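You operate a simulated robot arm through the tools that you are given. There is no shell and no other tool.

You are at the controls of a simulated robot arm. One attempt, no reset.

TASK
Tip the floor mirror back and polish off the smudge.
Fine: slacken the tilt knob first, tip it to about the end of its swing, tighten the knob after; the cloth goes back on the mantel. Where these are worked on the way, their far stop is far enough and under half their travel is too little: tilt knob. What is to be rubbed or washed off counts as gone when no trace of it is left.

The check looks at the end state, three seconds after you hand in, the way a careful person would. Anything else that was tipped, shoved, dropped, spilled or broken makes it a failure. Flat cloth is picked up by pressing the open fingertips on it (5 to 10 N) and closing them slowly along it; thin cloth reads only 2 to 8 mm in the jaws.

THE ROBOT
A 6-joint arm with a two-finger parallel gripper, fixed in place. Base frame: the origin is at the foot of the arm, x ahead of it, y to its left, z up. Lengths are in mm, angles in rad, forces in N, time in s.
With the tool pointing down near the work surface it reaches from about 340 to 820 mm from the base axis. Its first joint turns from -2.897 to 2.897 rad. Payload 3.91 kg.
The tool frame sits at the grasp point between the pads (the TCP): z along the fingers, y along the line on which they close. The tips reach 30 mm beyond it. The gripper opens to 110 mm. The fingers are 20 mm wide and 10 mm thick; the gripper's body (48 by 112 mm) begins 55 mm behind the TCP.
Orientation is that of the tool frame in the base frame, as a unit quaternion [x, y, z, w]. With the fingers straight down and closing along the base's y, the tool's x points along the base's -x, its y along +y and its z along -z.

THE INTERFACE
- The arm moves only by the tool jog_arm. Its argument "steps" is one flat list of numbers, 7 for each row, row after row: the shift along the tool's x, y, z in units of 50 mm (1.0 is 50 mm), then the turn, a rotation vector about the tool's x, y, z in units of 5 degrees (1.0 is 5 degrees), then the opening, from 0 (shut) to 1 (fully open). In form: [dx, dy, dz, ax, ay, az, gripper, dx, dy, dz, ax, ay, az, gripper, ...]. A call has 1 to 20 rows; each row shifts and turns the commanded pose from where the row before left it, along the tool's axes as they then stand. A call with a number of a shift or a turn outside -1 to 1 is refused whole. Each row takes 0.2 s and may step no farther than 50 mm and 0.15 rad from the row before; otherwise, or with a gripper value out of range, the whole call is refused. Where a pose cannot be reached the arm comes as near as it can. A force on the tool above 80 N (or 10 N above the force at the start of the call, whichever is more), or a blocked arm, ends the call early, and 0.2 s more pass. Each finger travels about 45 mm/s and halts on what it meets, pressing with about 40 N; the grip force reading is that of the motor and also rises with nothing between the fingers. The clock runs only during rows and for 0.2 s after the last one: add rows that do not move to give the fingers time. It gives the time, the measured TCP pose, the force on the tool (base axes), the opening and the grip force at its end, in the units of the frame above (readings bear some noise), with the torque about the TCP (base axes, N m) and any sound that the robot's microphone picked up.
- Cameras (640 x 400 px; columns grow to the right, rows downward): "scene" is fixed at [226.7, -654.2, 1806.3]; the picture's right is [0.99, -0.15, 0.00], its down [-0.08, -0.52, -0.85] and it looks along [0.13, 0.84, -0.52] (base axes); focal length 334 px, centre (320, 200). "wrist" rides on the gripper at [77, 7, -114] in the tool frame; the picture's right is [-0.09, 1.00, 0.00], its down [-0.80, -0.07, -0.59] and it looks along [-0.59, -0.05, 0.80] (tool axes); focal length 270 px, centre (320, 200). There is no depth. A picture from a camera that has moved, and an enlarged one, comes with that camera's place and axes in the base frame and with its lens. The place of the scene camera against the robot may be out by one fixed shift of up to 25 mm in any direction.
- camera(camera): a new picture of that camera. No time passes.
- lift_body(by): slides the trunk up (or, below 0, down) by that many mm; the arm rides with it, the base frame stays. It gives what a move gives, with no picture.
- zoom(camera, box): a new picture of the part [left, top, right, bottom] of that camera's present view, enlarged. No time passes.
- sign_off(): hands the job in; it is judged then, once.

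Places have to be worked out from the pictures, the camera data and where the tool is seen. Open the gripper and draw the arm clear of the work before you hand the job in, unless the task says otherwise.

The tools are called after "Request:" as a command line: name --argument value ..., lists and objects as JSON in quotes. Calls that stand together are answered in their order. jog_arm: Moves the arm, as the interface text tells. Its arguments: {"type":"object","properties":{"steps":{"type":"array"}},"required":["steps"]} The other tools are called the same way: lift_body (by) slides the trunk up or down; camera (camera) takes a picture; zoom (camera, box) takes an enlarged picture of a part of a camera's view; sign_off () hands the job in.

At the start:

```text
time: 0.0
eef_pos: [161.5, 311.4, 1463.8]
ee_rot: [0.001, 1.0, 0.0, 0.0]
ft_force: [-0.1, 0.3, -0.6]
ft_torque: [-0.02, 0.03, 0.03]
finger_gap: 110.1
finger_force: 0.0
trunk travel left (down, up): [-575.0, 35.0]
```

scene: 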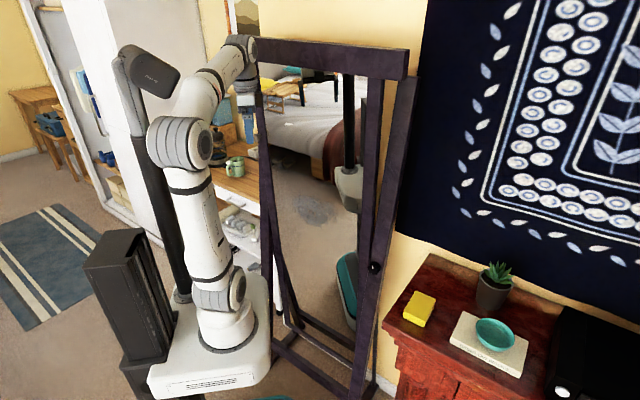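
wrist: 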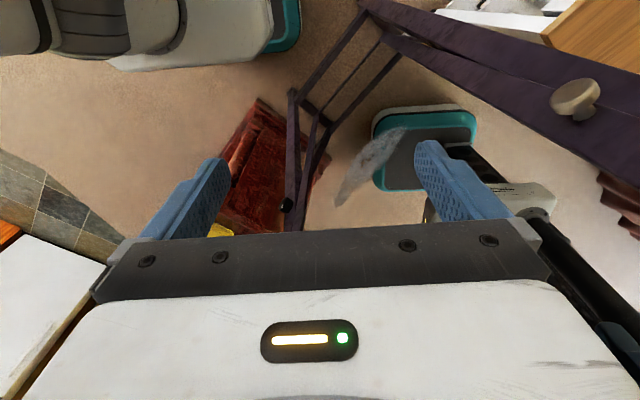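

The first views show a floor mirror with a smudge, a knob on each side perhaps, and a mantel with a yellow cloth. I'll look closer before moving.

Request:
zoom --camera "scene" --box '[220, 20, 440, 160]'

Request:
zoom --camera "scene" --box '[340, 220, 560, 400]'

Request:
zoom --camera "scene" --box '[230, 150, 420, 290]'

Request:
zoom --camera "scene" --box '[130, 260, 430, 400]'

Request:
zoom --camera "wrist" --box '[200, 0, 640, 275]'

```text
2.86 times, centred on (330, 90) of scene
camera zoom: at [226.7, -654.2, 1806.3], right [0.99, -0.15, 0.0], down [-0.08, -0.52, -0.85], along [0.13, 0.84, -0.52], focal length 955 px, centre (291, 514)
```

zoom: 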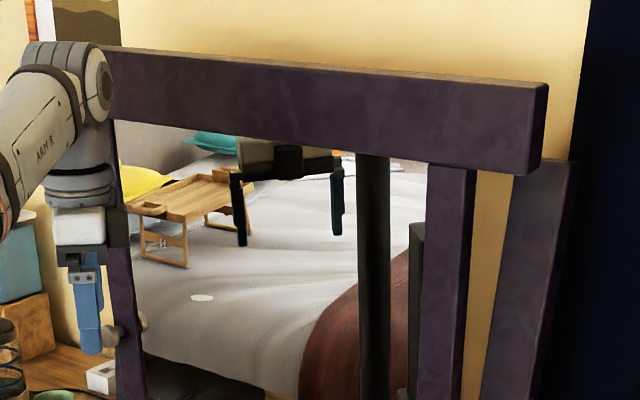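

```text
2.22 times, centred on (450, 310) of scene
camera zoom: at [226.7, -654.2, 1806.3], right [0.99, -0.15, 0.0], down [-0.08, -0.52, -0.85], along [0.13, 0.84, -0.52], focal length 743 px, centre (31, -44)
```

zoom: 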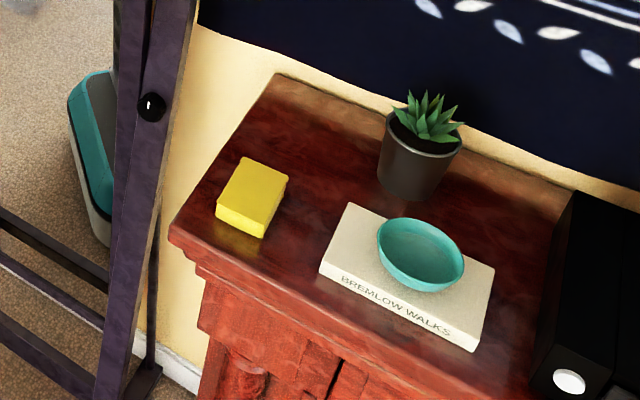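

```text
2.86 times, centred on (325, 220) of scene
camera zoom: at [226.7, -654.2, 1806.3], right [0.99, -0.15, 0.0], down [-0.08, -0.52, -0.85], along [0.13, 0.84, -0.52], focal length 955 px, centre (306, 143)
```

zoom: 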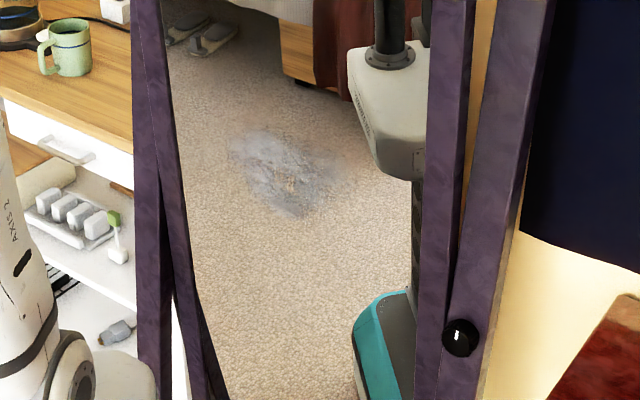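

```text
2.13 times, centred on (280, 330) of scene
camera zoom: at [226.7, -654.2, 1806.3], right [0.99, -0.15, 0.0], down [-0.08, -0.52, -0.85], along [0.13, 0.84, -0.52], focal length 713 px, centre (405, -77)
```

zoom: 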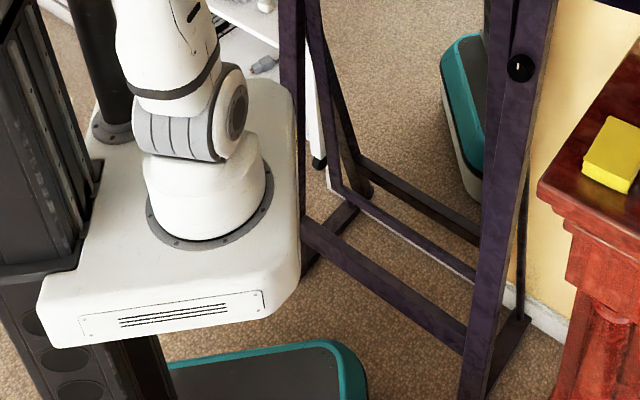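

```text
1.45 times, centred on (420, 138) of wrist
camera zoom: at [85.7, 318.6, 1579.3], right [0.09, 1.0, 0.0], down [0.8, -0.07, 0.59], along [0.59, -0.05, -0.8], focal length 393 px, centre (174, 291)
```

zoom: 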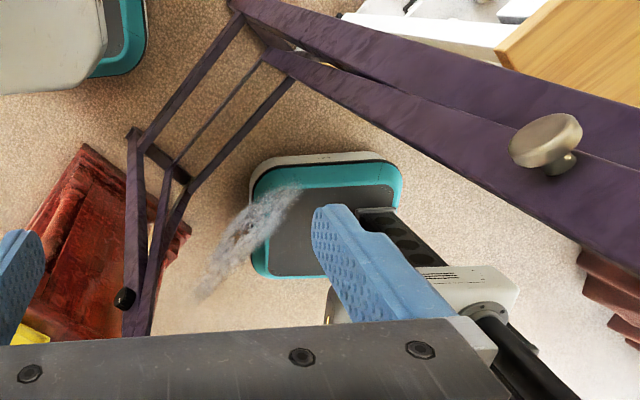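

The mirror stands diagonally about 0.5 m from the robot, facing it. It has a beige knob on the left post and a black one on the right, and the yellow piece lies on the red mantel. I'll turn the tool about its axis to face the wrist camera at the mirror.

Request:
jog_arm --steps '[0, 0, 0, 0, 0, -1, 1, 0, 0, 0, 0, 0, -1, 1, 0, 0, 0, 0, 0, -1, 1, 0, 0, 0, 0, 0, -1, 1, 0, 0, 0, 0, 0, -1, 1, 0, 0, 0, 0, 0, -1, 1, 0, 0, 0, 0, 0, -1, 1, 0, 0, 0, 0, 0, -0.5, 1]'

Request:
camera --camera "wrist"

Request:
camera --camera "scene"

```text
time: 1.8
eef_pos: [162.8, 311.1, 1463.3]
ee_rot: [-0.322, 0.947, 0.0, 0.0]
ft_force: [0.1, 0.6, 0.2]
ft_torque: [-0.02, 0.02, 0.01]
finger_gap: 110.0
finger_force: 0.1
trunk travel left (down, up): [-575.0, 35.0]
```

```text
taken
camera wrist: at [98.4, 270.1, 1578.8], right [-0.54, 0.84, 0.0], down [0.68, 0.43, 0.59], along [0.5, 0.32, -0.8], focal length 270 px, centre (320, 200)
```

wrist: 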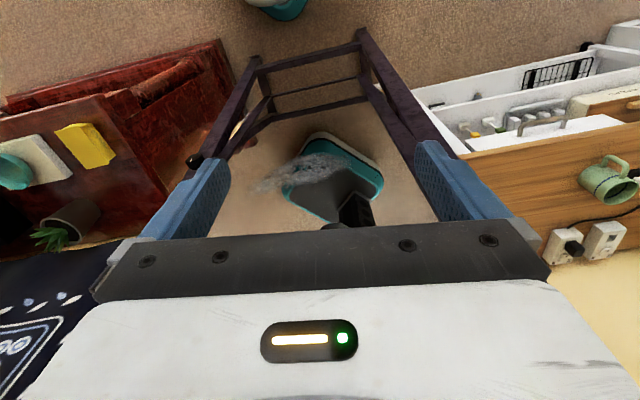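

```text
taken
```

scene: 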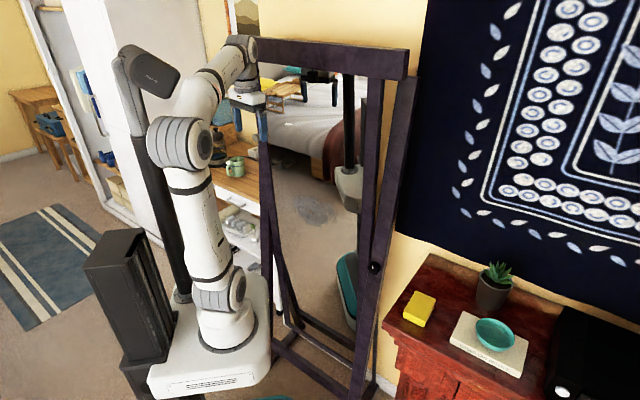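

The camera looks down over the mirror and the fingers hide the left post. I'll tilt the tool 45° towards the mirror so the camera looks at it level.

Request:
jog_arm --steps '[0, 0, 0, 0, -1, 0, 1, 0, 0, 0, 0, -1, 0, 1, 0, 0, 0, 0, -1, 0, 1, 0, 0, 0, 0, -1, 0, 1, 0, 0, 0, 0, -1, 0, 1, 0, 0, 0, 0, -1, 0, 1]'

Request:
camera --camera "wrist"

Request:
camera --camera "scene"

```text
time: 3.2
eef_pos: [160.1, 311.5, 1463.0]
ee_rot: [-0.311, 0.914, 0.081, 0.246]
ft_force: [0.2, 0.0, 0.1]
ft_torque: [0.02, 0.0, 0.01]
finger_gap: 110.1
finger_force: 0.0
trunk travel left (down, up): [-575.0, 35.0]
```

```text
taken
camera wrist: at [60.5, 241.9, 1524.5], right [-0.55, 0.84, 0.04], down [0.36, 0.19, 0.92], along [0.76, 0.52, -0.4], focal length 270 px, centre (320, 200)
```

wrist: 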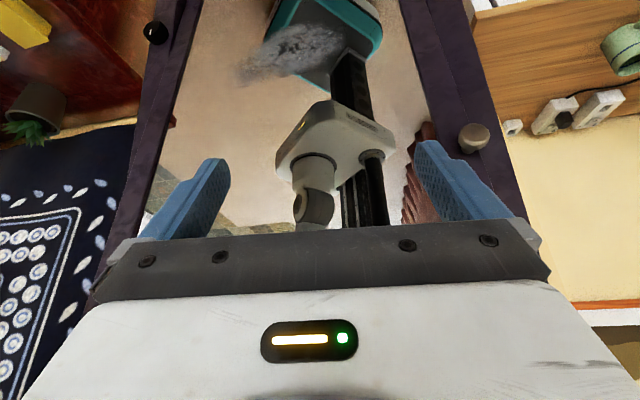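

```text
taken
```

scene: 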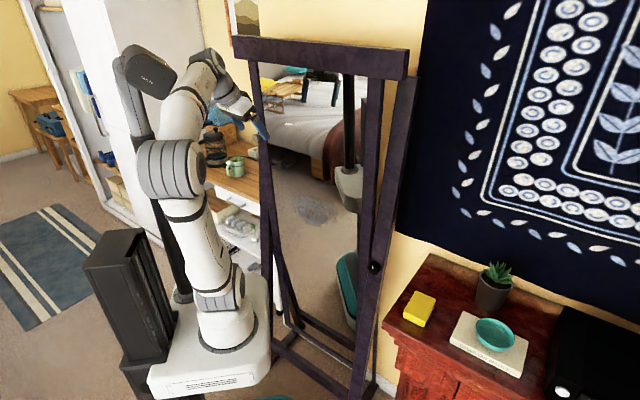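

I can see the mirror, the beige knob on the left post and the black one on the right. I'll lower the trunk 250 mm to look at both knobs more level.

Request:
lift_body --by -250

Request:
camera --camera "wrist"

Request:
zoom --camera "wrist" --box '[400, 0, 640, 150]'

Request:
zoom --camera "wrist" --box '[0, 0, 240, 150]'

Request:
camera --camera "scene"

```text
time: 5.8
eef_pos: [161.8, 312.8, 1215.0]
ee_rot: [-0.311, 0.915, 0.084, 0.245]
ft_force: [-0.3, -0.5, 0.3]
ft_torque: [0.01, 0.0, 0.0]
finger_gap: 110.0
finger_force: 0.2
trunk travel left (down, up): [-325.0, 285.0]
```

```text
taken
camera wrist: at [60.7, 241.8, 1275.3], right [-0.55, 0.84, 0.04], down [0.36, 0.19, 0.92], along [0.76, 0.52, -0.4], focal length 270 px, centre (320, 200)
```

wrist: 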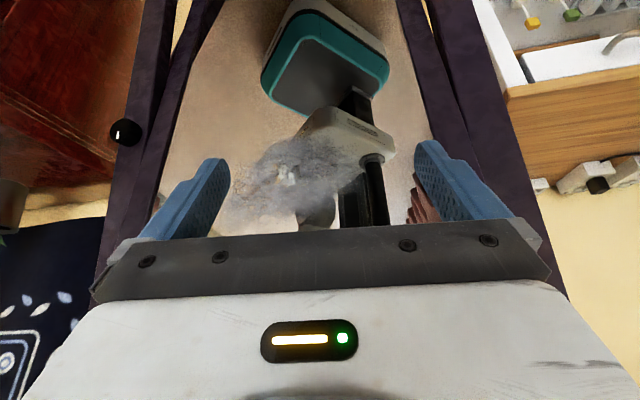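

```text
2.67 times, centred on (520, 75) of wrist
camera zoom: at [60.7, 241.8, 1275.3], right [-0.55, 0.84, 0.04], down [0.36, 0.19, 0.92], along [0.76, 0.52, -0.4], focal length 721 px, centre (-213, 533)
```

zoom: 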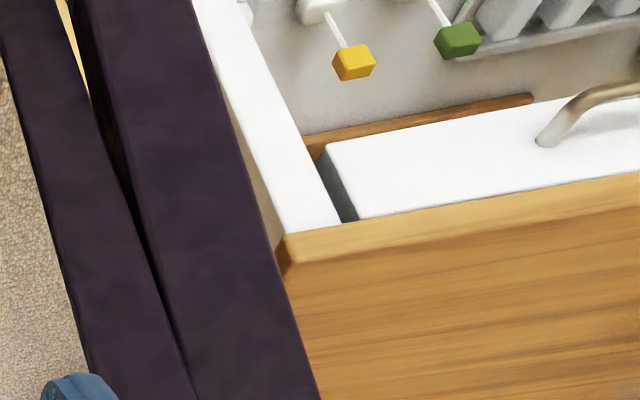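

```text
2.67 times, centred on (120, 75) of wrist
camera zoom: at [60.7, 241.8, 1275.3], right [-0.55, 0.84, 0.04], down [0.36, 0.19, 0.92], along [0.76, 0.52, -0.4], focal length 721 px, centre (853, 533)
```

zoom: 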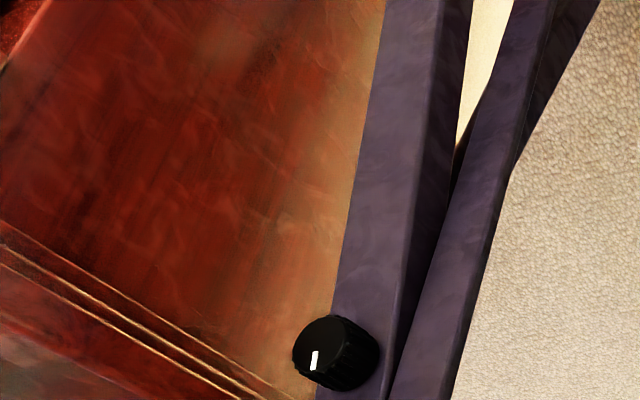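

```text
taken
```

scene: 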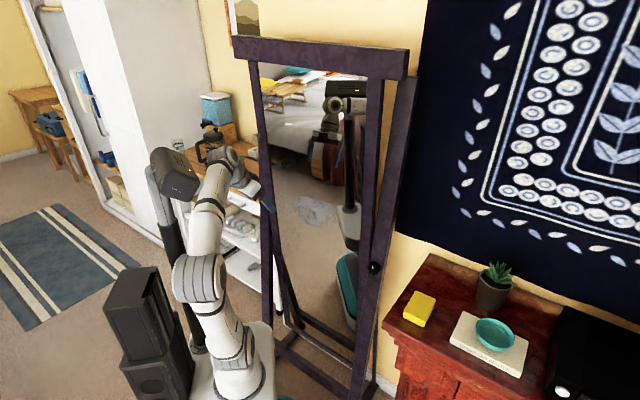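

The black knob with a white index mark sits on the right post at about (540, 180, 975). That must be the tilt knob, and the beige one on the mirror frame is a pull. I'll move in front of the black knob at a standoff, then level the tool towards it.

Request:
jog_arm --steps '[0.242, -0.676, 0.414, 0, 0, 0, 0.6, 0.242, -0.676, 0.414, 0, 0, 0, 0.6, 0.242, -0.676, 0.414, 0, 0, 0, 0.6, 0.242, -0.676, 0.414, 0, 0, 0, 0.6, 0.242, -0.676, 0.414, 0, 0, 0, 0.6, 0.242, -0.676, 0.414, 0, 0, 0, 0.6, 0.242, -0.676, 0.414, 0, 0, 0, 0.6, 0.242, -0.676, 0.414, 0, 0, 0, 0.6, 0.242, -0.676, 0.414, 0, 0, 0, 0.6, 0.242, -0.676, 0.414, 0, 0, 0, 0.6]'

Request:
camera --camera "wrist"

Request:
camera --camera "scene"

```text
time: 7.4
eef_pos: [256.8, 187.9, 1055.7]
ee_rot: [-0.429, 0.864, 0.116, 0.236]
ft_force: [0.1, -0.3, 0.0]
ft_torque: [0.0, 0.0, 0.03]
finger_gap: 65.9
finger_force: 0.1
trunk travel left (down, up): [-325.0, 285.0]
stopped in row 7: the arm was blocked; the commanded pose is now the measured one
```

```text
taken
camera wrist: at [176.8, 92.3, 1116.6], right [-0.75, 0.66, 0.04], down [0.29, 0.27, 0.92], along [0.6, 0.7, -0.39], focal length 270 px, centre (320, 200)
```

wrist: 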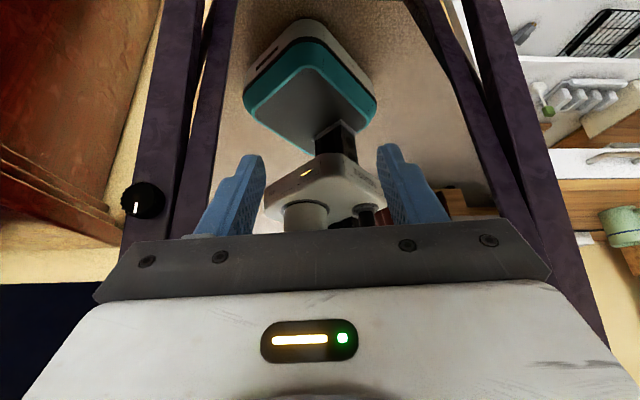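

```text
taken
```

scene: 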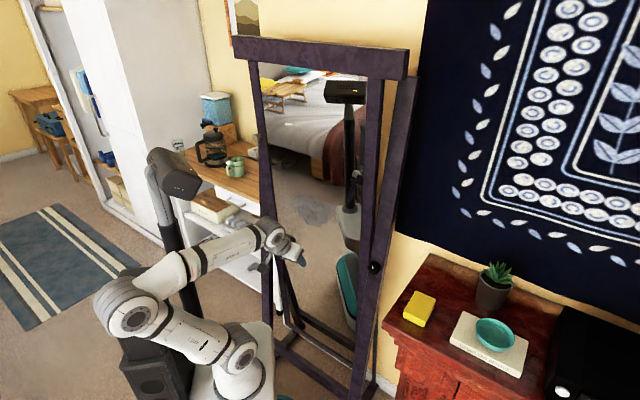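

The arm was blocked because the straight path came too close to its own base (radius about 318). I'll move outward and restore the heading towards the mirror's normal.

Request:
jog_arm --steps '[-0.61, -0.54, 0.36, 0, 0, 0, 0.6, -0.4, -0.4, 0.24, 0, 0, 0, 0.6, 0, 0, 0, 0.507, 0, 0.861, 0.6, 0, 0, 0, 0.507, 0, 0.861, 0.6, 0, 0, 0, 0.507, 0, 0.861, 0.6, 0, 0, 0, 0, 0, 0, 0.6]'

Request:
camera --camera "scene"

```text
time: 8.8
eef_pos: [328.7, 204.2, 1056.6]
ee_rot: [-0.311, 0.913, 0.084, 0.25]
ft_force: [-0.4, -0.7, -0.1]
ft_torque: [0.01, 0.0, 0.02]
finger_gap: 65.7
finger_force: 0.1
trunk travel left (down, up): [-325.0, 285.0]
```

```text
taken
```

scene: 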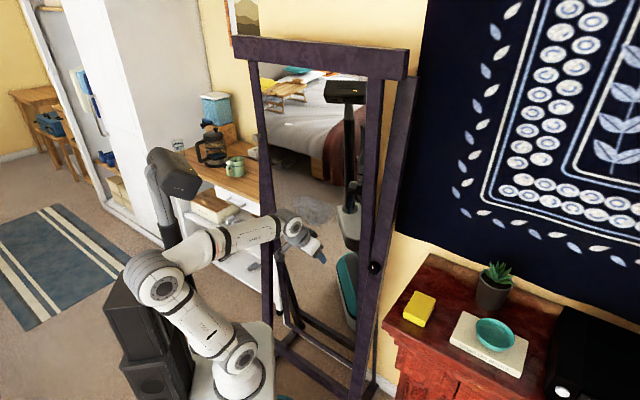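

Orientation is restored. Next I move in front of the black knob with about 150 mm standoff and level the tool partway.

Request:
jog_arm --steps '[0.155, -0.729, 0.297, 0, 0, 0, 0.6, 0.155, -0.729, 0.297, 0, 0, 0, 0.6, 0.155, -0.729, 0.297, 0, 0, 0, 0.6, 0.155, -0.729, 0.297, 0, 0, 0, 0.6, 0, 0, 0, 0, -1, 0, 0.6, 0, 0, 0, 0, -1, 0, 0.6, 0, 0, 0, 0, -1, 0, 0.6, 0, 0, 0, 0, -1, 0, 0.6, 0, 0, 0, 0, -1, 0, 0.6, 0, 0, 0, 0, -1, 0, 0.6]'

Request:
camera --camera "scene"

Request:
camera --camera "wrist"

```text
time: 11.0
eef_pos: [422.6, 90.4, 991.5]
ee_rot: [-0.279, 0.817, 0.162, 0.477]
ft_force: [0.7, -0.6, 0.8]
ft_torque: [0.04, -0.03, -0.01]
finger_gap: 65.9
finger_force: 0.1
trunk travel left (down, up): [-325.0, 285.0]
```

```text
taken
```

scene: 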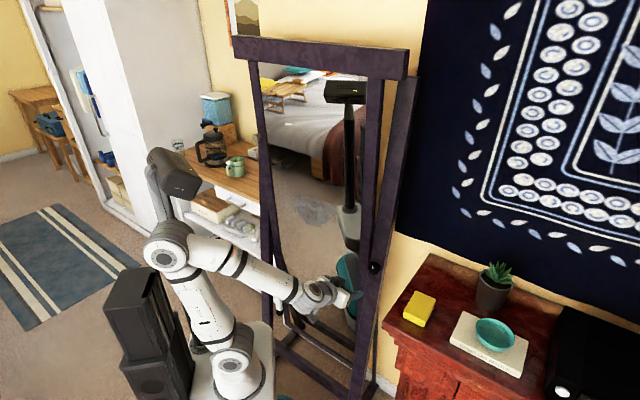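

```text
taken
camera wrist: at [311.2, 12.5, 981.6], right [-0.57, 0.82, 0.08], down [-0.06, -0.13, 0.99], along [0.82, 0.56, 0.12], focal length 270 px, centre (320, 200)
```

wrist: 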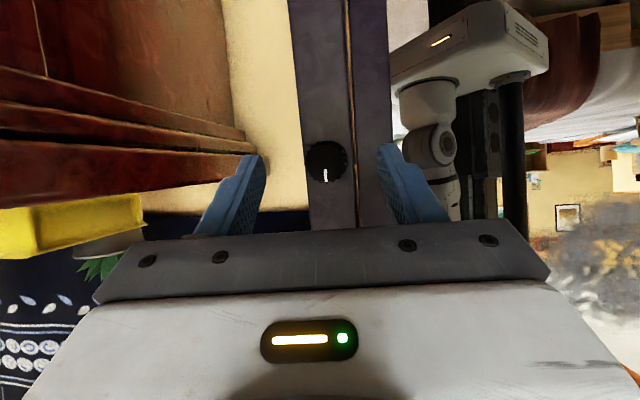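

The knob is now clearly between the fingers' line of sight. I'll zoom in to see its mark and the clearances.

Request:
zoom --camera "wrist" --box '[250, 80, 410, 230]'

Request:
zoom --camera "wrist" --box '[260, 0, 480, 140]'

```text
2.67 times, centred on (330, 155) of wrist
camera zoom: at [311.2, 12.5, 981.6], right [-0.57, 0.82, 0.08], down [-0.06, -0.13, 0.99], along [0.82, 0.56, 0.12], focal length 721 px, centre (293, 320)
```

zoom: 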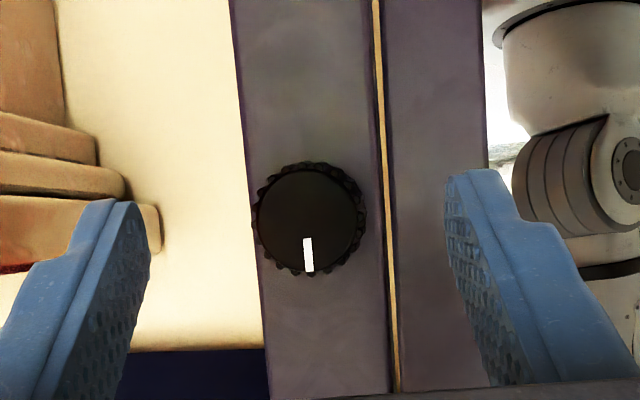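

```text
2.86 times, centred on (370, 70) of wrist
camera zoom: at [311.2, 12.5, 981.6], right [-0.57, 0.82, 0.08], down [-0.06, -0.13, 0.99], along [0.82, 0.56, 0.12], focal length 772 px, centre (177, 571)
```

zoom: 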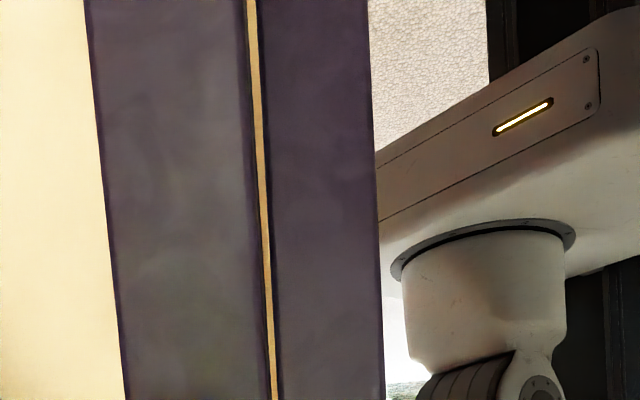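

The white mark is at 12 o'clock, the knob is about 42 mm across, and its axis lies near heading 37°. I'll level the tool completely and lower by about 15 mm to line up, then look again.

Request:
jog_arm --steps '[0, 0, 0, 0, -1, 0, 0.6, 0, 0, 0, 0, -1, 0, 0.6, 0, 0, 0, 0, -1, 0, 0.6, 0, 0, 0, 0, -1, 0, 0.6, 0, 0, 0, 0, -1, 0, 0.6, 0, 0, 0, 0, -1, 0, 0.6, 0.3, 0, 0, 0, 0, 0, 0.6, 0, 0, 0, 0, 0, 0, 0.6]'

Request:
camera --camera "wrist"

Request:
zoom --camera "wrist" --box '[250, 50, 410, 150]'

Request:
camera --camera "scene"

```text
time: 12.8
eef_pos: [488.6, 83.4, 1018.0]
ee_rot: [-0.229, 0.666, 0.23, 0.672]
ft_force: [0.6, 0.9, -0.8]
ft_torque: [0.01, 0.0, -0.03]
finger_gap: 66.0
finger_force: 0.1
out of reach, approached as far as the arm can: row 1, 2, 3, 4, 5, 6, 7
trunk travel left (down, up): [-325.0, 285.0]
```

```text
taken
camera wrist: at [395.6, 17.6, 942.4], right [-0.61, 0.79, 0.09], down [-0.43, -0.42, 0.8], along [0.66, 0.45, 0.6], focal length 270 px, centre (320, 200)
```

wrist: 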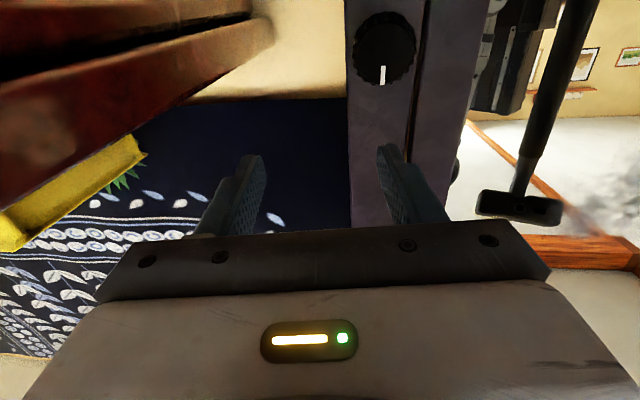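

```text
4.00 times, centred on (330, 100) of wrist
camera zoom: at [395.6, 17.6, 942.4], right [-0.61, 0.79, 0.09], down [-0.43, -0.42, 0.8], along [0.66, 0.45, 0.6], focal length 1081 px, centre (280, 600)
```

zoom: 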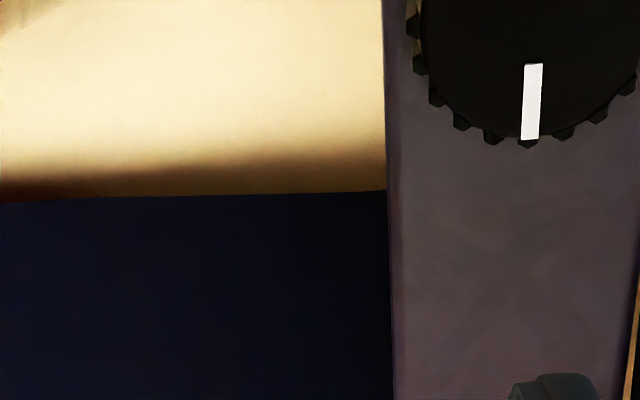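

```text
taken
```

scene: 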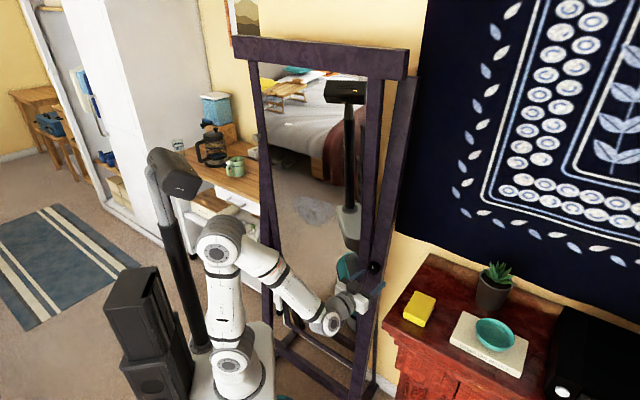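

The level pose at that standoff is inside the arm's minimum reach, so it drifted to (489, 83, 1018). I'll step forward a little along the tool to learn where the commanded pose stands.

Request:
jog_arm --steps '[0, 0, 0.4, 0, 0, 0, 0.6, 0, 0, 0, 0, 0, 0, 0.6]'

```text
time: 13.4
eef_pos: [504.0, 95.3, 1021.0]
ee_rot: [-0.227, 0.666, 0.228, 0.673]
ft_force: [0.7, -0.5, 0.2]
ft_torque: [0.02, -0.01, 0.03]
finger_gap: 66.1
finger_force: 0.0
trunk travel left (down, up): [-325.0, 285.0]
```

The commanded pose resets to the measured one. I'll shift 45 mm left and 45 mm down to line up with the knob, advancing 20 mm.

Request:
jog_arm --steps '[0.3, 0.3, 0.13, 0, 0, 0, 0.6, 0.3, 0.3, 0.13, 0, 0, 0, 0.6, 0.3, 0.3, 0.13, 0, 0, 0, 0.6, 0, 0, 0, 0, 0, 0, 0.6]'

Request:
camera --camera "wrist"

Request:
zoom --camera "scene" --box '[290, 220, 450, 340]'

```text
time: 14.4
eef_pos: [506.0, 141.0, 978.2]
ee_rot: [-0.228, 0.666, 0.229, 0.673]
ft_force: [-0.5, 0.9, -0.2]
ft_torque: [0.01, -0.02, -0.02]
finger_gap: 66.2
finger_force: 0.0
out of reach, approached as far as the arm can: row 2, 3
trunk travel left (down, up): [-325.0, 285.0]
```

```text
taken
camera wrist: at [413.1, 77.1, 901.3], right [-0.61, 0.79, 0.09], down [-0.43, -0.42, 0.8], along [0.66, 0.45, 0.6], focal length 270 px, centre (320, 200)
```

wrist: 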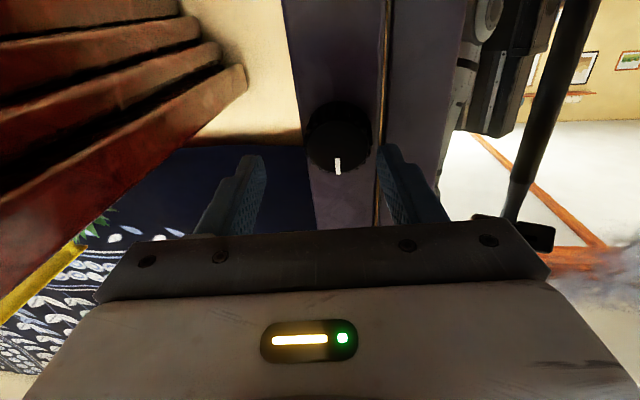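

```text
3.33 times, centred on (370, 280) of scene
camera zoom: at [226.7, -654.2, 1806.3], right [0.99, -0.15, 0.0], down [-0.08, -0.52, -0.85], along [0.13, 0.84, -0.52], focal length 1114 px, centre (153, -67)
```

zoom: 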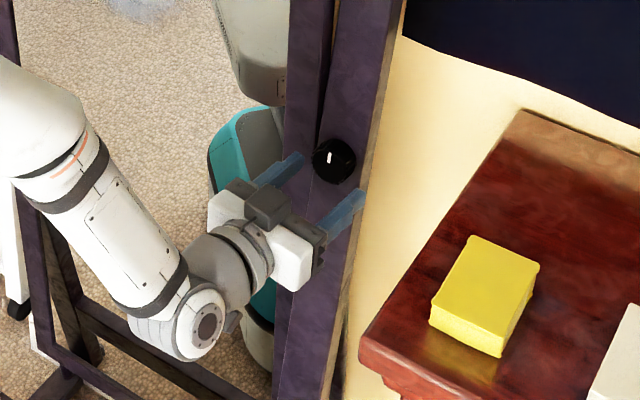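

Triangulation puts the knob face near (542, 181, 976), so I'm about 10 mm to its right. I'll correct laterally and advance so the tips straddle the knob.

Request:
jog_arm --steps '[0.04, 0.22, 0.2, 0, 0, 0, 0.6, 0, 0, 0.25, 0, 0, 0, 0.6, 0, 0, 0.2, 0, 0, 0, 0.6, 0, 0, 0, 0, 0, 0, 0.6]'

Request:
camera --camera "wrist"

Request:
zoom --camera "scene" --box '[310, 220, 430, 310]'

```text
time: 15.4
eef_pos: [524.9, 170.4, 976.5]
ee_rot: [-0.228, 0.667, 0.229, 0.672]
ft_force: [0.4, -0.3, 0.4]
ft_torque: [0.01, -0.02, 0.02]
finger_gap: 65.9
finger_force: 0.1
trunk travel left (down, up): [-325.0, 285.0]
```

```text
taken
camera wrist: at [431.5, 105.9, 898.7], right [-0.61, 0.79, 0.09], down [-0.43, -0.42, 0.8], along [0.66, 0.45, 0.6], focal length 270 px, centre (320, 200)
```

wrist: 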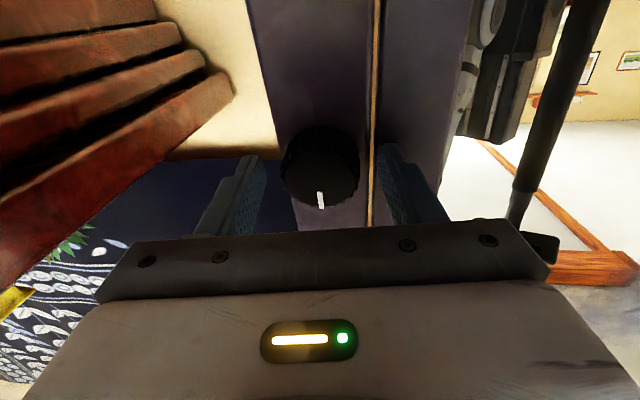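

```text
4.44 times, centred on (370, 265) of scene
camera zoom: at [226.7, -654.2, 1806.3], right [0.99, -0.15, 0.0], down [-0.08, -0.52, -0.85], along [0.13, 0.84, -0.52], focal length 1486 px, centre (98, -89)
```

zoom: 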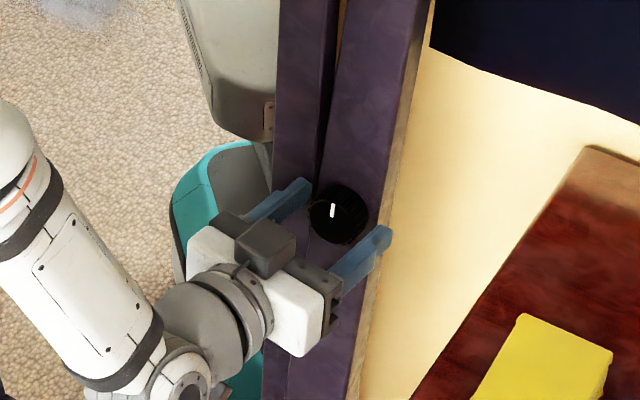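

The fingers straddle the knob without contact. I'll zoom in to judge its depth before closing.

Request:
zoom --camera "wrist" --box '[240, 100, 400, 225]'

```text
3.20 times, centred on (320, 162) of wrist
camera zoom: at [431.5, 105.9, 898.7], right [-0.61, 0.79, 0.09], down [-0.43, -0.42, 0.8], along [0.66, 0.45, 0.6], focal length 865 px, centre (320, 320)
```

zoom: 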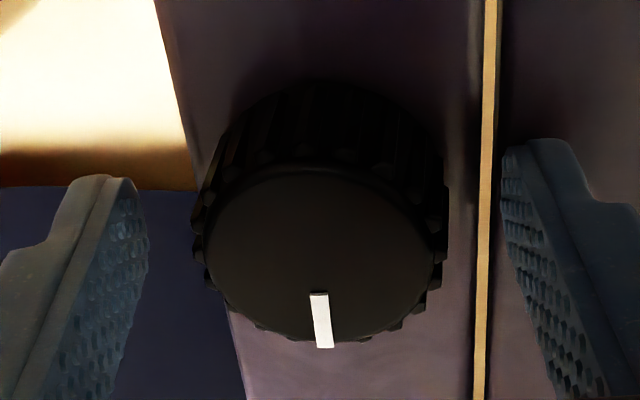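

The knob face is ~8 mm ahead of the TCP and the post ~4 mm beyond the tips. I'll back off 5 mm and close gently on the knob.

Request:
jog_arm --steps '[0, 0, -0.1, 0, 0, 0, 0.6, 0, 0, 0, 0, 0, 0, 0.45, 0, 0, 0, 0, 0, 0, 0.3, 0, 0, 0, 0, 0, 0, 0.3, 0, 0, 0, 0, 0, 0, 0.3]'

Request:
camera --camera "wrist"

```text
time: 16.6
eef_pos: [520.0, 168.1, 977.0]
ee_rot: [-0.228, 0.666, 0.229, 0.672]
ft_force: [-3.5, 6.3, -1.1]
ft_torque: [0.08, 0.07, 1.07]
finger_gap: 42.5
finger_force: 45.1
trunk travel left (down, up): [-325.0, 285.0]
```

```text
taken
camera wrist: at [426.9, 103.4, 899.1], right [-0.61, 0.79, 0.09], down [-0.43, -0.42, 0.8], along [0.66, 0.45, 0.6], focal length 270 px, centre (320, 200)
```

wrist: 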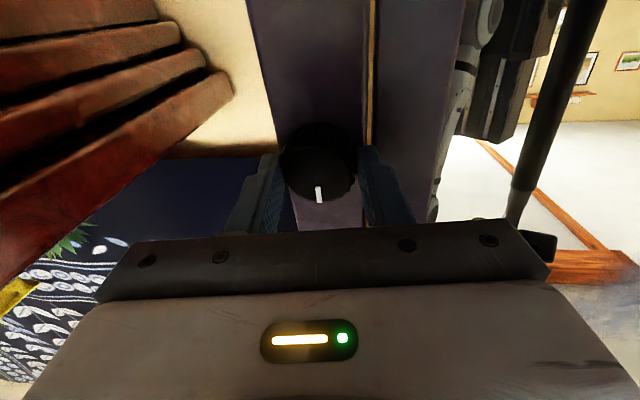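

The knob is gripped at 42.5 mm. I'll turn counter-clockwise (as seen from the robot) 20° and watch the torque.

Request:
jog_arm --steps '[0, 0.02, 0, 0, 0, -1, 0.3, 0, 0, 0, 0, 0, -1, 0.3, 0, 0, 0, 0, 0, -1, 0.3, 0, 0, 0, 0, 0, -1, 0.3]'

Request:
zoom --camera "wrist" --box '[240, 100, 400, 225]'

```text
time: 17.3
eef_pos: [515.9, 166.2, 988.2]
ee_rot: [-0.305, 0.648, 0.176, 0.676]
ft_force: [-4.5, 22.7, -7.9]
ft_torque: [0.52, -0.38, 1.47]
finger_gap: 40.4
finger_force: 45.1
out of reach, approached as far as the arm can: row 2, 3
trunk travel left (down, up): [-325.0, 285.0]
stopped in row 3: the force on the tool passed its limit at 92 N (the readings are from after the stop); the commanded pose is now the measured one
```

```text
3.20 times, centred on (320, 162) of wrist
camera zoom: at [433.0, 85.9, 914.3], right [-0.64, 0.76, -0.1], down [-0.49, -0.31, 0.81], along [0.59, 0.57, 0.57], focal length 865 px, centre (320, 320)
```

zoom: 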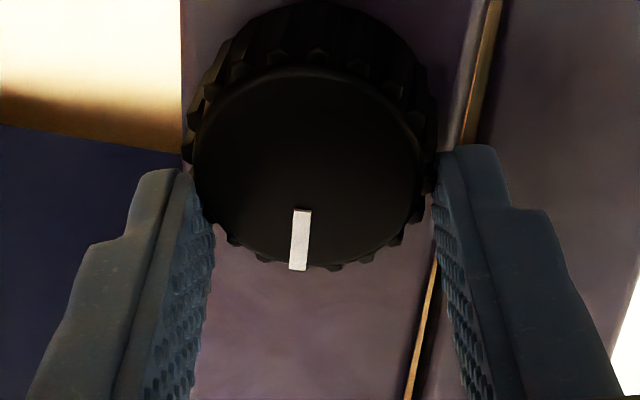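

The arm is at the edge of its reach: the tool rode up and slipped on the knob, and the mark hasn't moved relative to the post. I'll open, retreat up and back, then lower the trunk so the arm works in a better posture.

Request:
jog_arm --steps '[0, 0, 0, 0, 0, 0, 0.65, 0, 0, 0, 0, 0, 0, 0.65, -0.2, 0, -0.3, 0, 0, 0, 0.65, -0.4, 0, -0.4, 0, 0, 0, 0.65, -0.4, 0, -0.4, 0, 0, 0, 0.65, -0.4, 0, -0.4, 0, 0, 0, 0.65, -0.4, 0, -0.4, 0, 0, 0, 0.65]'

Request:
camera --camera "scene"

Request:
camera --camera "wrist"

```text
time: 18.9
eef_pos: [444.1, 113.6, 1084.5]
ee_rot: [-0.301, 0.649, 0.173, 0.677]
ft_force: [-0.1, 0.3, -0.4]
ft_torque: [0.0, 0.01, 0.01]
finger_gap: 71.5
finger_force: 0.0
out of reach, approached as far as the arm can: row 5, 6
trunk travel left (down, up): [-325.0, 285.0]
```

```text
taken
```

scene: 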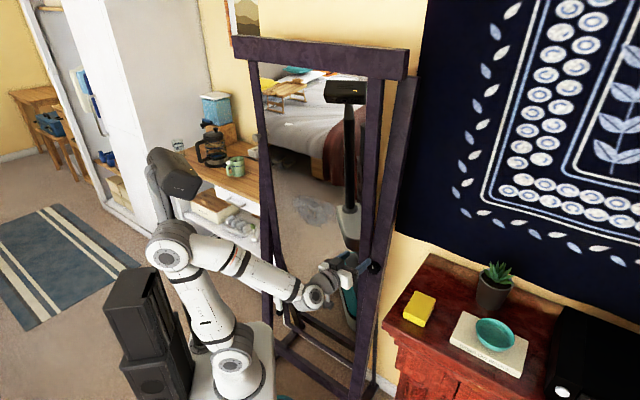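

```text
taken
camera wrist: at [359.2, 34.5, 1011.0], right [-0.63, 0.77, -0.1], down [-0.49, -0.31, 0.81], along [0.6, 0.56, 0.57], focal length 270 px, centre (320, 200)
```

wrist: 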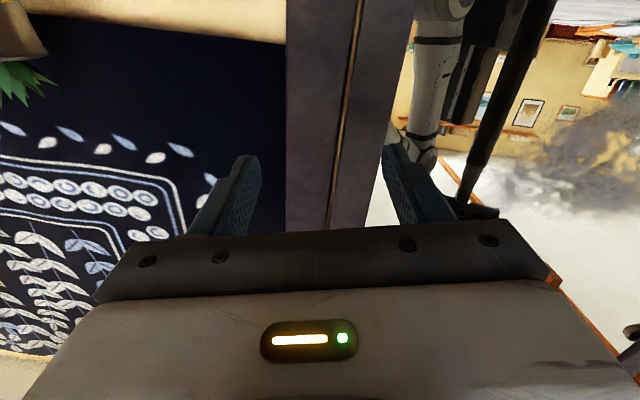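

Higher relative to the foot is clearly better for the level tool. I'll drop the trunk 250 mm and then raise the arm back to knob height.

Request:
lift_body --by -250

Request:
camera --camera "scene"

```text
time: 21.4
eef_pos: [442.7, 115.0, 834.1]
ee_rot: [-0.301, 0.648, 0.174, 0.677]
ft_force: [-0.1, -0.3, -0.2]
ft_torque: [0.0, -0.01, 0.04]
finger_gap: 71.6
finger_force: 0.0
trunk travel left (down, up): [-75.0, 535.0]
```

```text
taken
```

scene: 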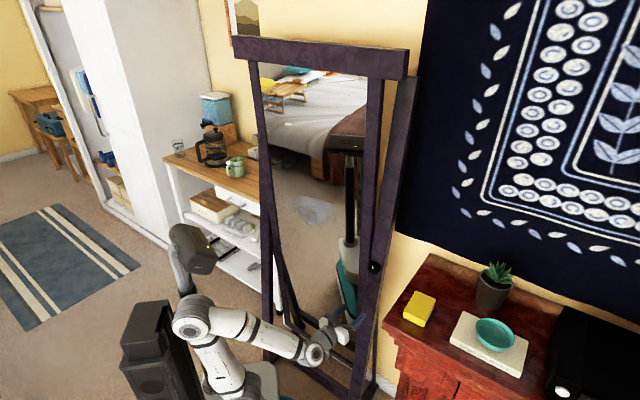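

Now I'll undo the 10° roll and small yaw, then rise about 142 mm back to knob height, still standing off.

Request:
jog_arm --steps '[0, 0, 0, 0.11, -0.08, 0.7, 0.6, 0, 0, 0, 0.11, -0.08, 0.7, 0.6, 0, 0, 0, 0.1, -0.08, 0.7, 0.6, -0.7, -0.02, 0.1, 0, 0, 0, 0.6, -0.7, -0.02, 0.1, 0, 0, 0, 0.6, -0.7, -0.02, 0.1, 0, 0, 0, 0.6, -0.74, -0.02, 0.1, 0, 0, 0, 0.6, 0, 0, 0, 0, 0, 0, 0.6]'

Request:
camera --camera "wrist"

Request:
camera --camera "scene"

```text
time: 23.2
eef_pos: [476.2, 125.0, 961.0]
ee_rot: [-0.225, 0.683, 0.235, 0.654]
ft_force: [0.4, -0.8, -0.1]
ft_torque: [0.01, 0.0, -0.02]
finger_gap: 65.8
finger_force: 0.0
out of reach, approached as far as the arm can: row 2
trunk travel left (down, up): [-75.0, 535.0]
```

```text
taken
camera wrist: at [380.0, 59.7, 888.3], right [-0.61, 0.79, 0.12], down [-0.39, -0.42, 0.82], along [0.69, 0.45, 0.56], focal length 270 px, centre (320, 200)
```

wrist: 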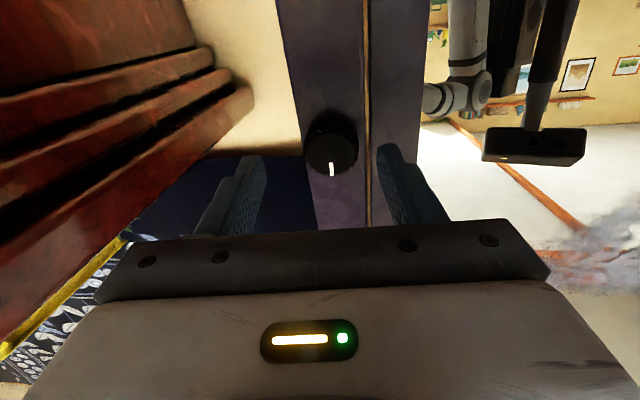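

```text
taken
```

scene: 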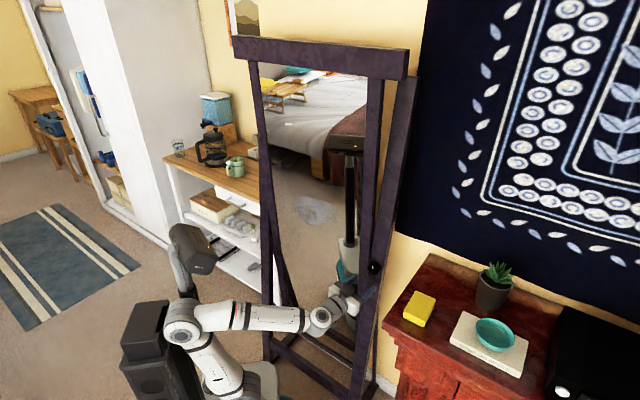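

Posture is fine now. I'll correct the last couple of degrees and 15 mm in height, then advance onto the knob and close.

Request:
jog_arm --steps '[0, 0, 0, 0, -0.4, -0.3, 0.6, -0.3, 0.13, 0, 0, 0, 0, 0.6, 0, 0, 0.4, 0, 0, 0, 0.6, 0, 0, 0.4, 0, 0, 0, 0.6, 0, 0, 0.4, 0, 0, 0, 0.6, 0, 0, 0, 0, 0, 0, 0.6]'

Request:
zoom --camera "wrist" --box '[240, 100, 400, 225]'

```text
time: 24.6
eef_pos: [506.5, 166.1, 996.7]
ee_rot: [-0.234, 0.653, 0.224, 0.684]
ft_force: [1.0, -0.3, -0.1]
ft_torque: [0.0, 0.02, -0.01]
finger_gap: 65.8
finger_force: 0.0
trunk travel left (down, up): [-75.0, 535.0]
```

```text
3.20 times, centred on (320, 162) of wrist
camera zoom: at [416.6, 101.3, 915.9], right [-0.62, 0.79, 0.06], down [-0.46, -0.42, 0.78], along [0.64, 0.45, 0.62], focal length 865 px, centre (320, 320)
```

zoom: 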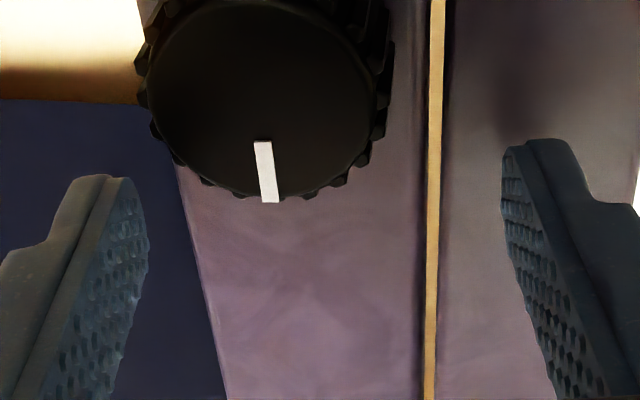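

The arm had been lagging its command, so it now sits 20 mm high, 7 mm left and 2° up. I'll correct those and let it settle before advancing.

Request:
jog_arm --steps '[0, 0, 0, 0, 0.44, 0.3, 0.6, 0.4, -0.14, 0, 0, 0, 0, 0.6, 0, 0, 0, 0, 0, 0, 0.6, 0, 0, 0, 0, 0, 0, 0.6]'

Request:
zoom --camera "wrist" --box '[240, 100, 400, 225]'

```text
time: 25.6
eef_pos: [511.6, 159.1, 974.8]
ee_rot: [-0.23, 0.669, 0.229, 0.668]
ft_force: [-0.1, -0.2, -0.1]
ft_torque: [0.0, -0.01, -0.01]
finger_gap: 66.1
finger_force: 0.0
trunk travel left (down, up): [-75.0, 535.0]
```

```text
3.20 times, centred on (320, 162) of wrist
camera zoom: at [417.5, 94.8, 899.2], right [-0.61, 0.79, 0.09], down [-0.42, -0.42, 0.8], along [0.67, 0.45, 0.59], focal length 865 px, centre (320, 320)
```

zoom: 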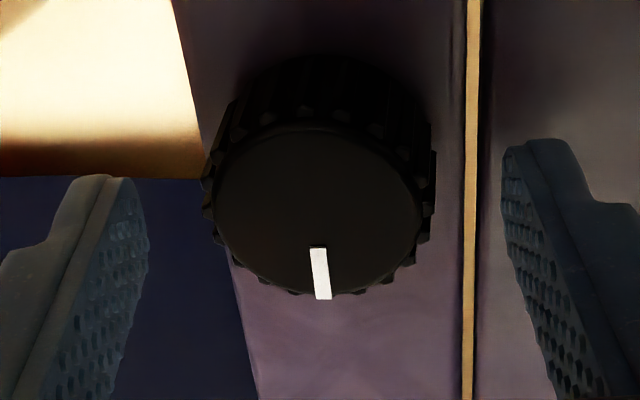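

Well centred. Advance 13 mm, close on the knob.

Request:
jog_arm --steps '[0, 0, 0.26, 0, 0, 0, 0.6, 0, 0, 0, 0, 0, 0, 0.5, 0, 0, 0, 0, 0, 0, 0.3, 0, 0, 0, 0, 0, 0, 0.3, 0, 0, 0, 0, 0, 0, 0.3]'

```text
time: 26.9
eef_pos: [521.0, 169.6, 976.1]
ee_rot: [-0.231, 0.67, 0.229, 0.668]
ft_force: [-2.0, 4.5, -0.6]
ft_torque: [0.0, 0.11, 0.91]
finger_gap: 42.3
finger_force: 45.1
trunk travel left (down, up): [-75.0, 535.0]
```

Gripped with little side load. I'll turn counter-clockwise 15° and check.

Request:
jog_arm --steps '[0, 0, 0, 0, 0, -1, 0.25, 0, 0, 0, 0, 0, -1, 0.25, 0, 0, 0, 0, 0, -1, 0.25, 0, 0, 0, 0, 0, 0, 0.25]'

Request:
zoom --camera "wrist" --box '[240, 100, 400, 225]'

```text
time: 27.9
eef_pos: [522.4, 168.5, 977.4]
ee_rot: [-0.317, 0.633, 0.138, 0.692]
ft_force: [-12.3, 5.5, -6.9]
ft_torque: [0.46, -0.21, 1.59]
finger_gap: 42.6
finger_force: 45.1
trunk travel left (down, up): [-75.0, 535.0]
```

```text
3.20 times, centred on (320, 162) of wrist
camera zoom: at [439.8, 87.3, 900.8], right [-0.61, 0.78, -0.18], down [-0.55, -0.25, 0.79], along [0.57, 0.58, 0.58], focal length 865 px, centre (320, 320)
```

zoom: 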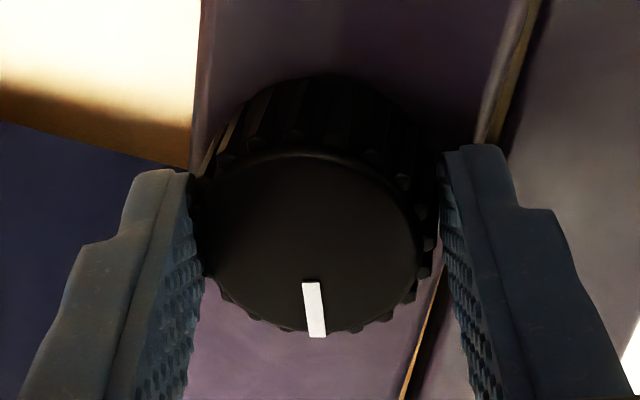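

The knob turned with the tool (mark kept its place between the fingers). I'll continue counter-clockwise.

Request:
jog_arm --steps '[0, 0, 0, 0, 0, -1, 0.25, 0, 0, 0, 0, 0, -1, 0.25, 0, 0, 0, 0, 0, -1, 0.25, 0, 0, 0, 0, 0, -1, 0.25, 0, 0, 0, 0, 0, -1, 0.25, 0, 0, 0, 0, 0, -1, 0.25, 0, 0, 0, 0, 0, 0, 0.25]'

Request:
zoom --camera "wrist" --box '[240, 100, 400, 225]'

Request:
zoom --camera "scene" --box '[310, 220, 430, 310]'

```text
time: 29.4
eef_pos: [520.7, 167.8, 977.0]
ee_rot: [-0.469, 0.53, -0.045, 0.705]
ft_force: [-26.3, 6.0, -18.7]
ft_torque: [-0.28, 0.56, 1.61]
finger_gap: 43.0
finger_force: 45.2
trunk travel left (down, up): [-75.0, 535.0]
```

```text
3.20 times, centred on (320, 162) of wrist
camera zoom: at [461.8, 58.6, 917.8], right [-0.47, 0.6, -0.64], down [-0.79, 0.05, 0.62], along [0.4, 0.8, 0.45], focal length 865 px, centre (320, 320)
```

zoom: 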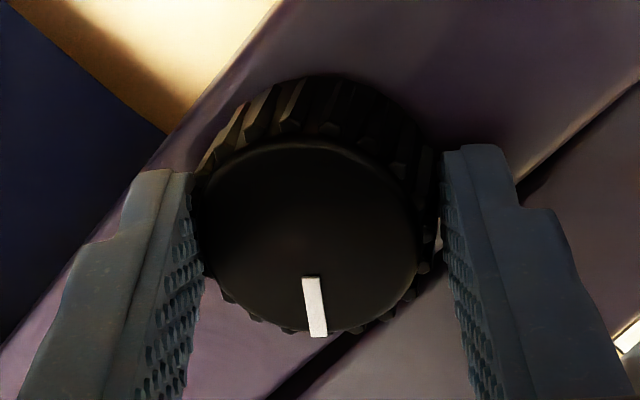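

```text
4.44 times, centred on (370, 265) of scene
camera zoom: at [226.7, -654.2, 1806.3], right [0.99, -0.15, 0.0], down [-0.08, -0.52, -0.85], along [0.13, 0.84, -0.52], focal length 1486 px, centre (98, -89)
```

zoom: 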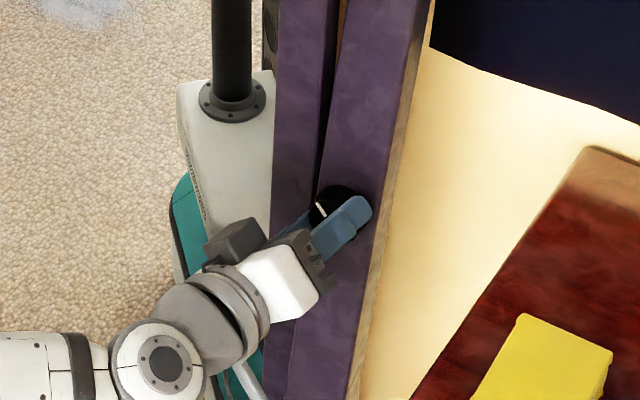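

45° turned smoothly; there's a slight off-centre side load along the closing axis. I'll nudge 1.5 mm along tool y and keep turning.

Request:
jog_arm --steps '[0, 0.03, -0.01, 0, 0, 0, 0.25, 0, 0, 0, 0, 0, -1, 0.25, 0, 0, 0, 0, 0, -1, 0.25, 0, 0, 0, 0, 0, -1, 0.25, 0, 0, 0, 0, 0, -1, 0.25, 0, 0, 0, 0, 0, -1, 0.25, 0, 0, 0, 0, 0, -1, 0.25, 0, 0, 0, 0, 0, 0, 0.25]'

Request:
zoom --camera "wrist" --box '[240, 100, 400, 225]'

```text
time: 30.6
eef_pos: [519.2, 159.9, 983.5]
ee_rot: [-0.559, 0.463, -0.139, 0.674]
ft_force: [-16.6, 21.8, -48.6]
ft_torque: [-0.6, 0.95, 1.29]
finger_gap: 54.9
finger_force: 28.0
out of reach, approached as far as the arm can: row 3, 4, 5
trunk travel left (down, up): [-75.0, 535.0]
stopped in row 5: the force on the tool passed its limit at 85 N (the readings are from after the stop); the commanded pose is now the measured one
```

```text
3.20 times, centred on (320, 162) of wrist
camera zoom: at [469.7, 37.3, 948.3], right [-0.37, 0.4, -0.84], down [-0.87, 0.17, 0.47], along [0.33, 0.9, 0.28], focal length 865 px, centre (320, 320)
```

zoom: 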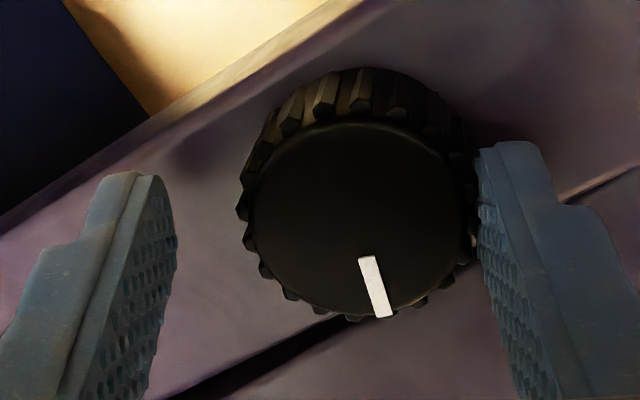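

I hit a reach limit at about 60° of roll; the knob is turned ~55° so far. I'll open, back away, and roll the tool the other way for a second bite.

Request:
jog_arm --steps '[0, 0, 0, 0, 0, 0, 0.65, 0, 0, 0, 0, 0, 0, 0.65, 0, 0, -0.4, 0, 0, 0, 0.65, 0, 0, -0.4, 0, 0, 0, 0.65, 0, 0, 0, 0, 0, 0, 0.65]'

Request:
camera --camera "wrist"

Request:
zoom --camera "scene" --box '[310, 220, 430, 310]'

```text
time: 31.8
eef_pos: [486.4, 129.4, 994.4]
ee_rot: [-0.552, 0.46, -0.145, 0.68]
ft_force: [-0.3, -0.7, 0.1]
ft_torque: [-0.01, 0.0, 0.01]
finger_gap: 71.2
finger_force: 0.1
trunk travel left (down, up): [-75.0, 535.0]
```

```text
taken
camera wrist: at [436.1, 7.2, 957.1], right [-0.36, 0.41, -0.84], down [-0.87, 0.17, 0.46], along [0.33, 0.9, 0.3], focal length 270 px, centre (320, 200)
```

wrist: 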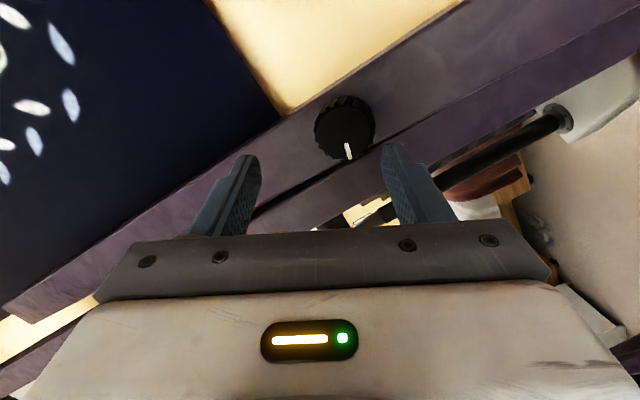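

```text
4.44 times, centred on (370, 265) of scene
camera zoom: at [226.7, -654.2, 1806.3], right [0.99, -0.15, 0.0], down [-0.08, -0.52, -0.85], along [0.13, 0.84, -0.52], focal length 1486 px, centre (98, -89)
```

zoom: 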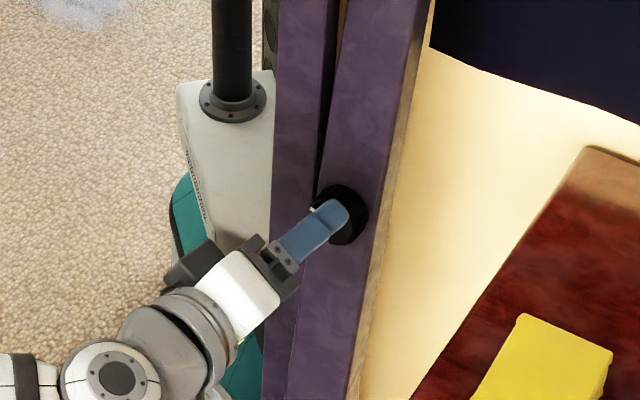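

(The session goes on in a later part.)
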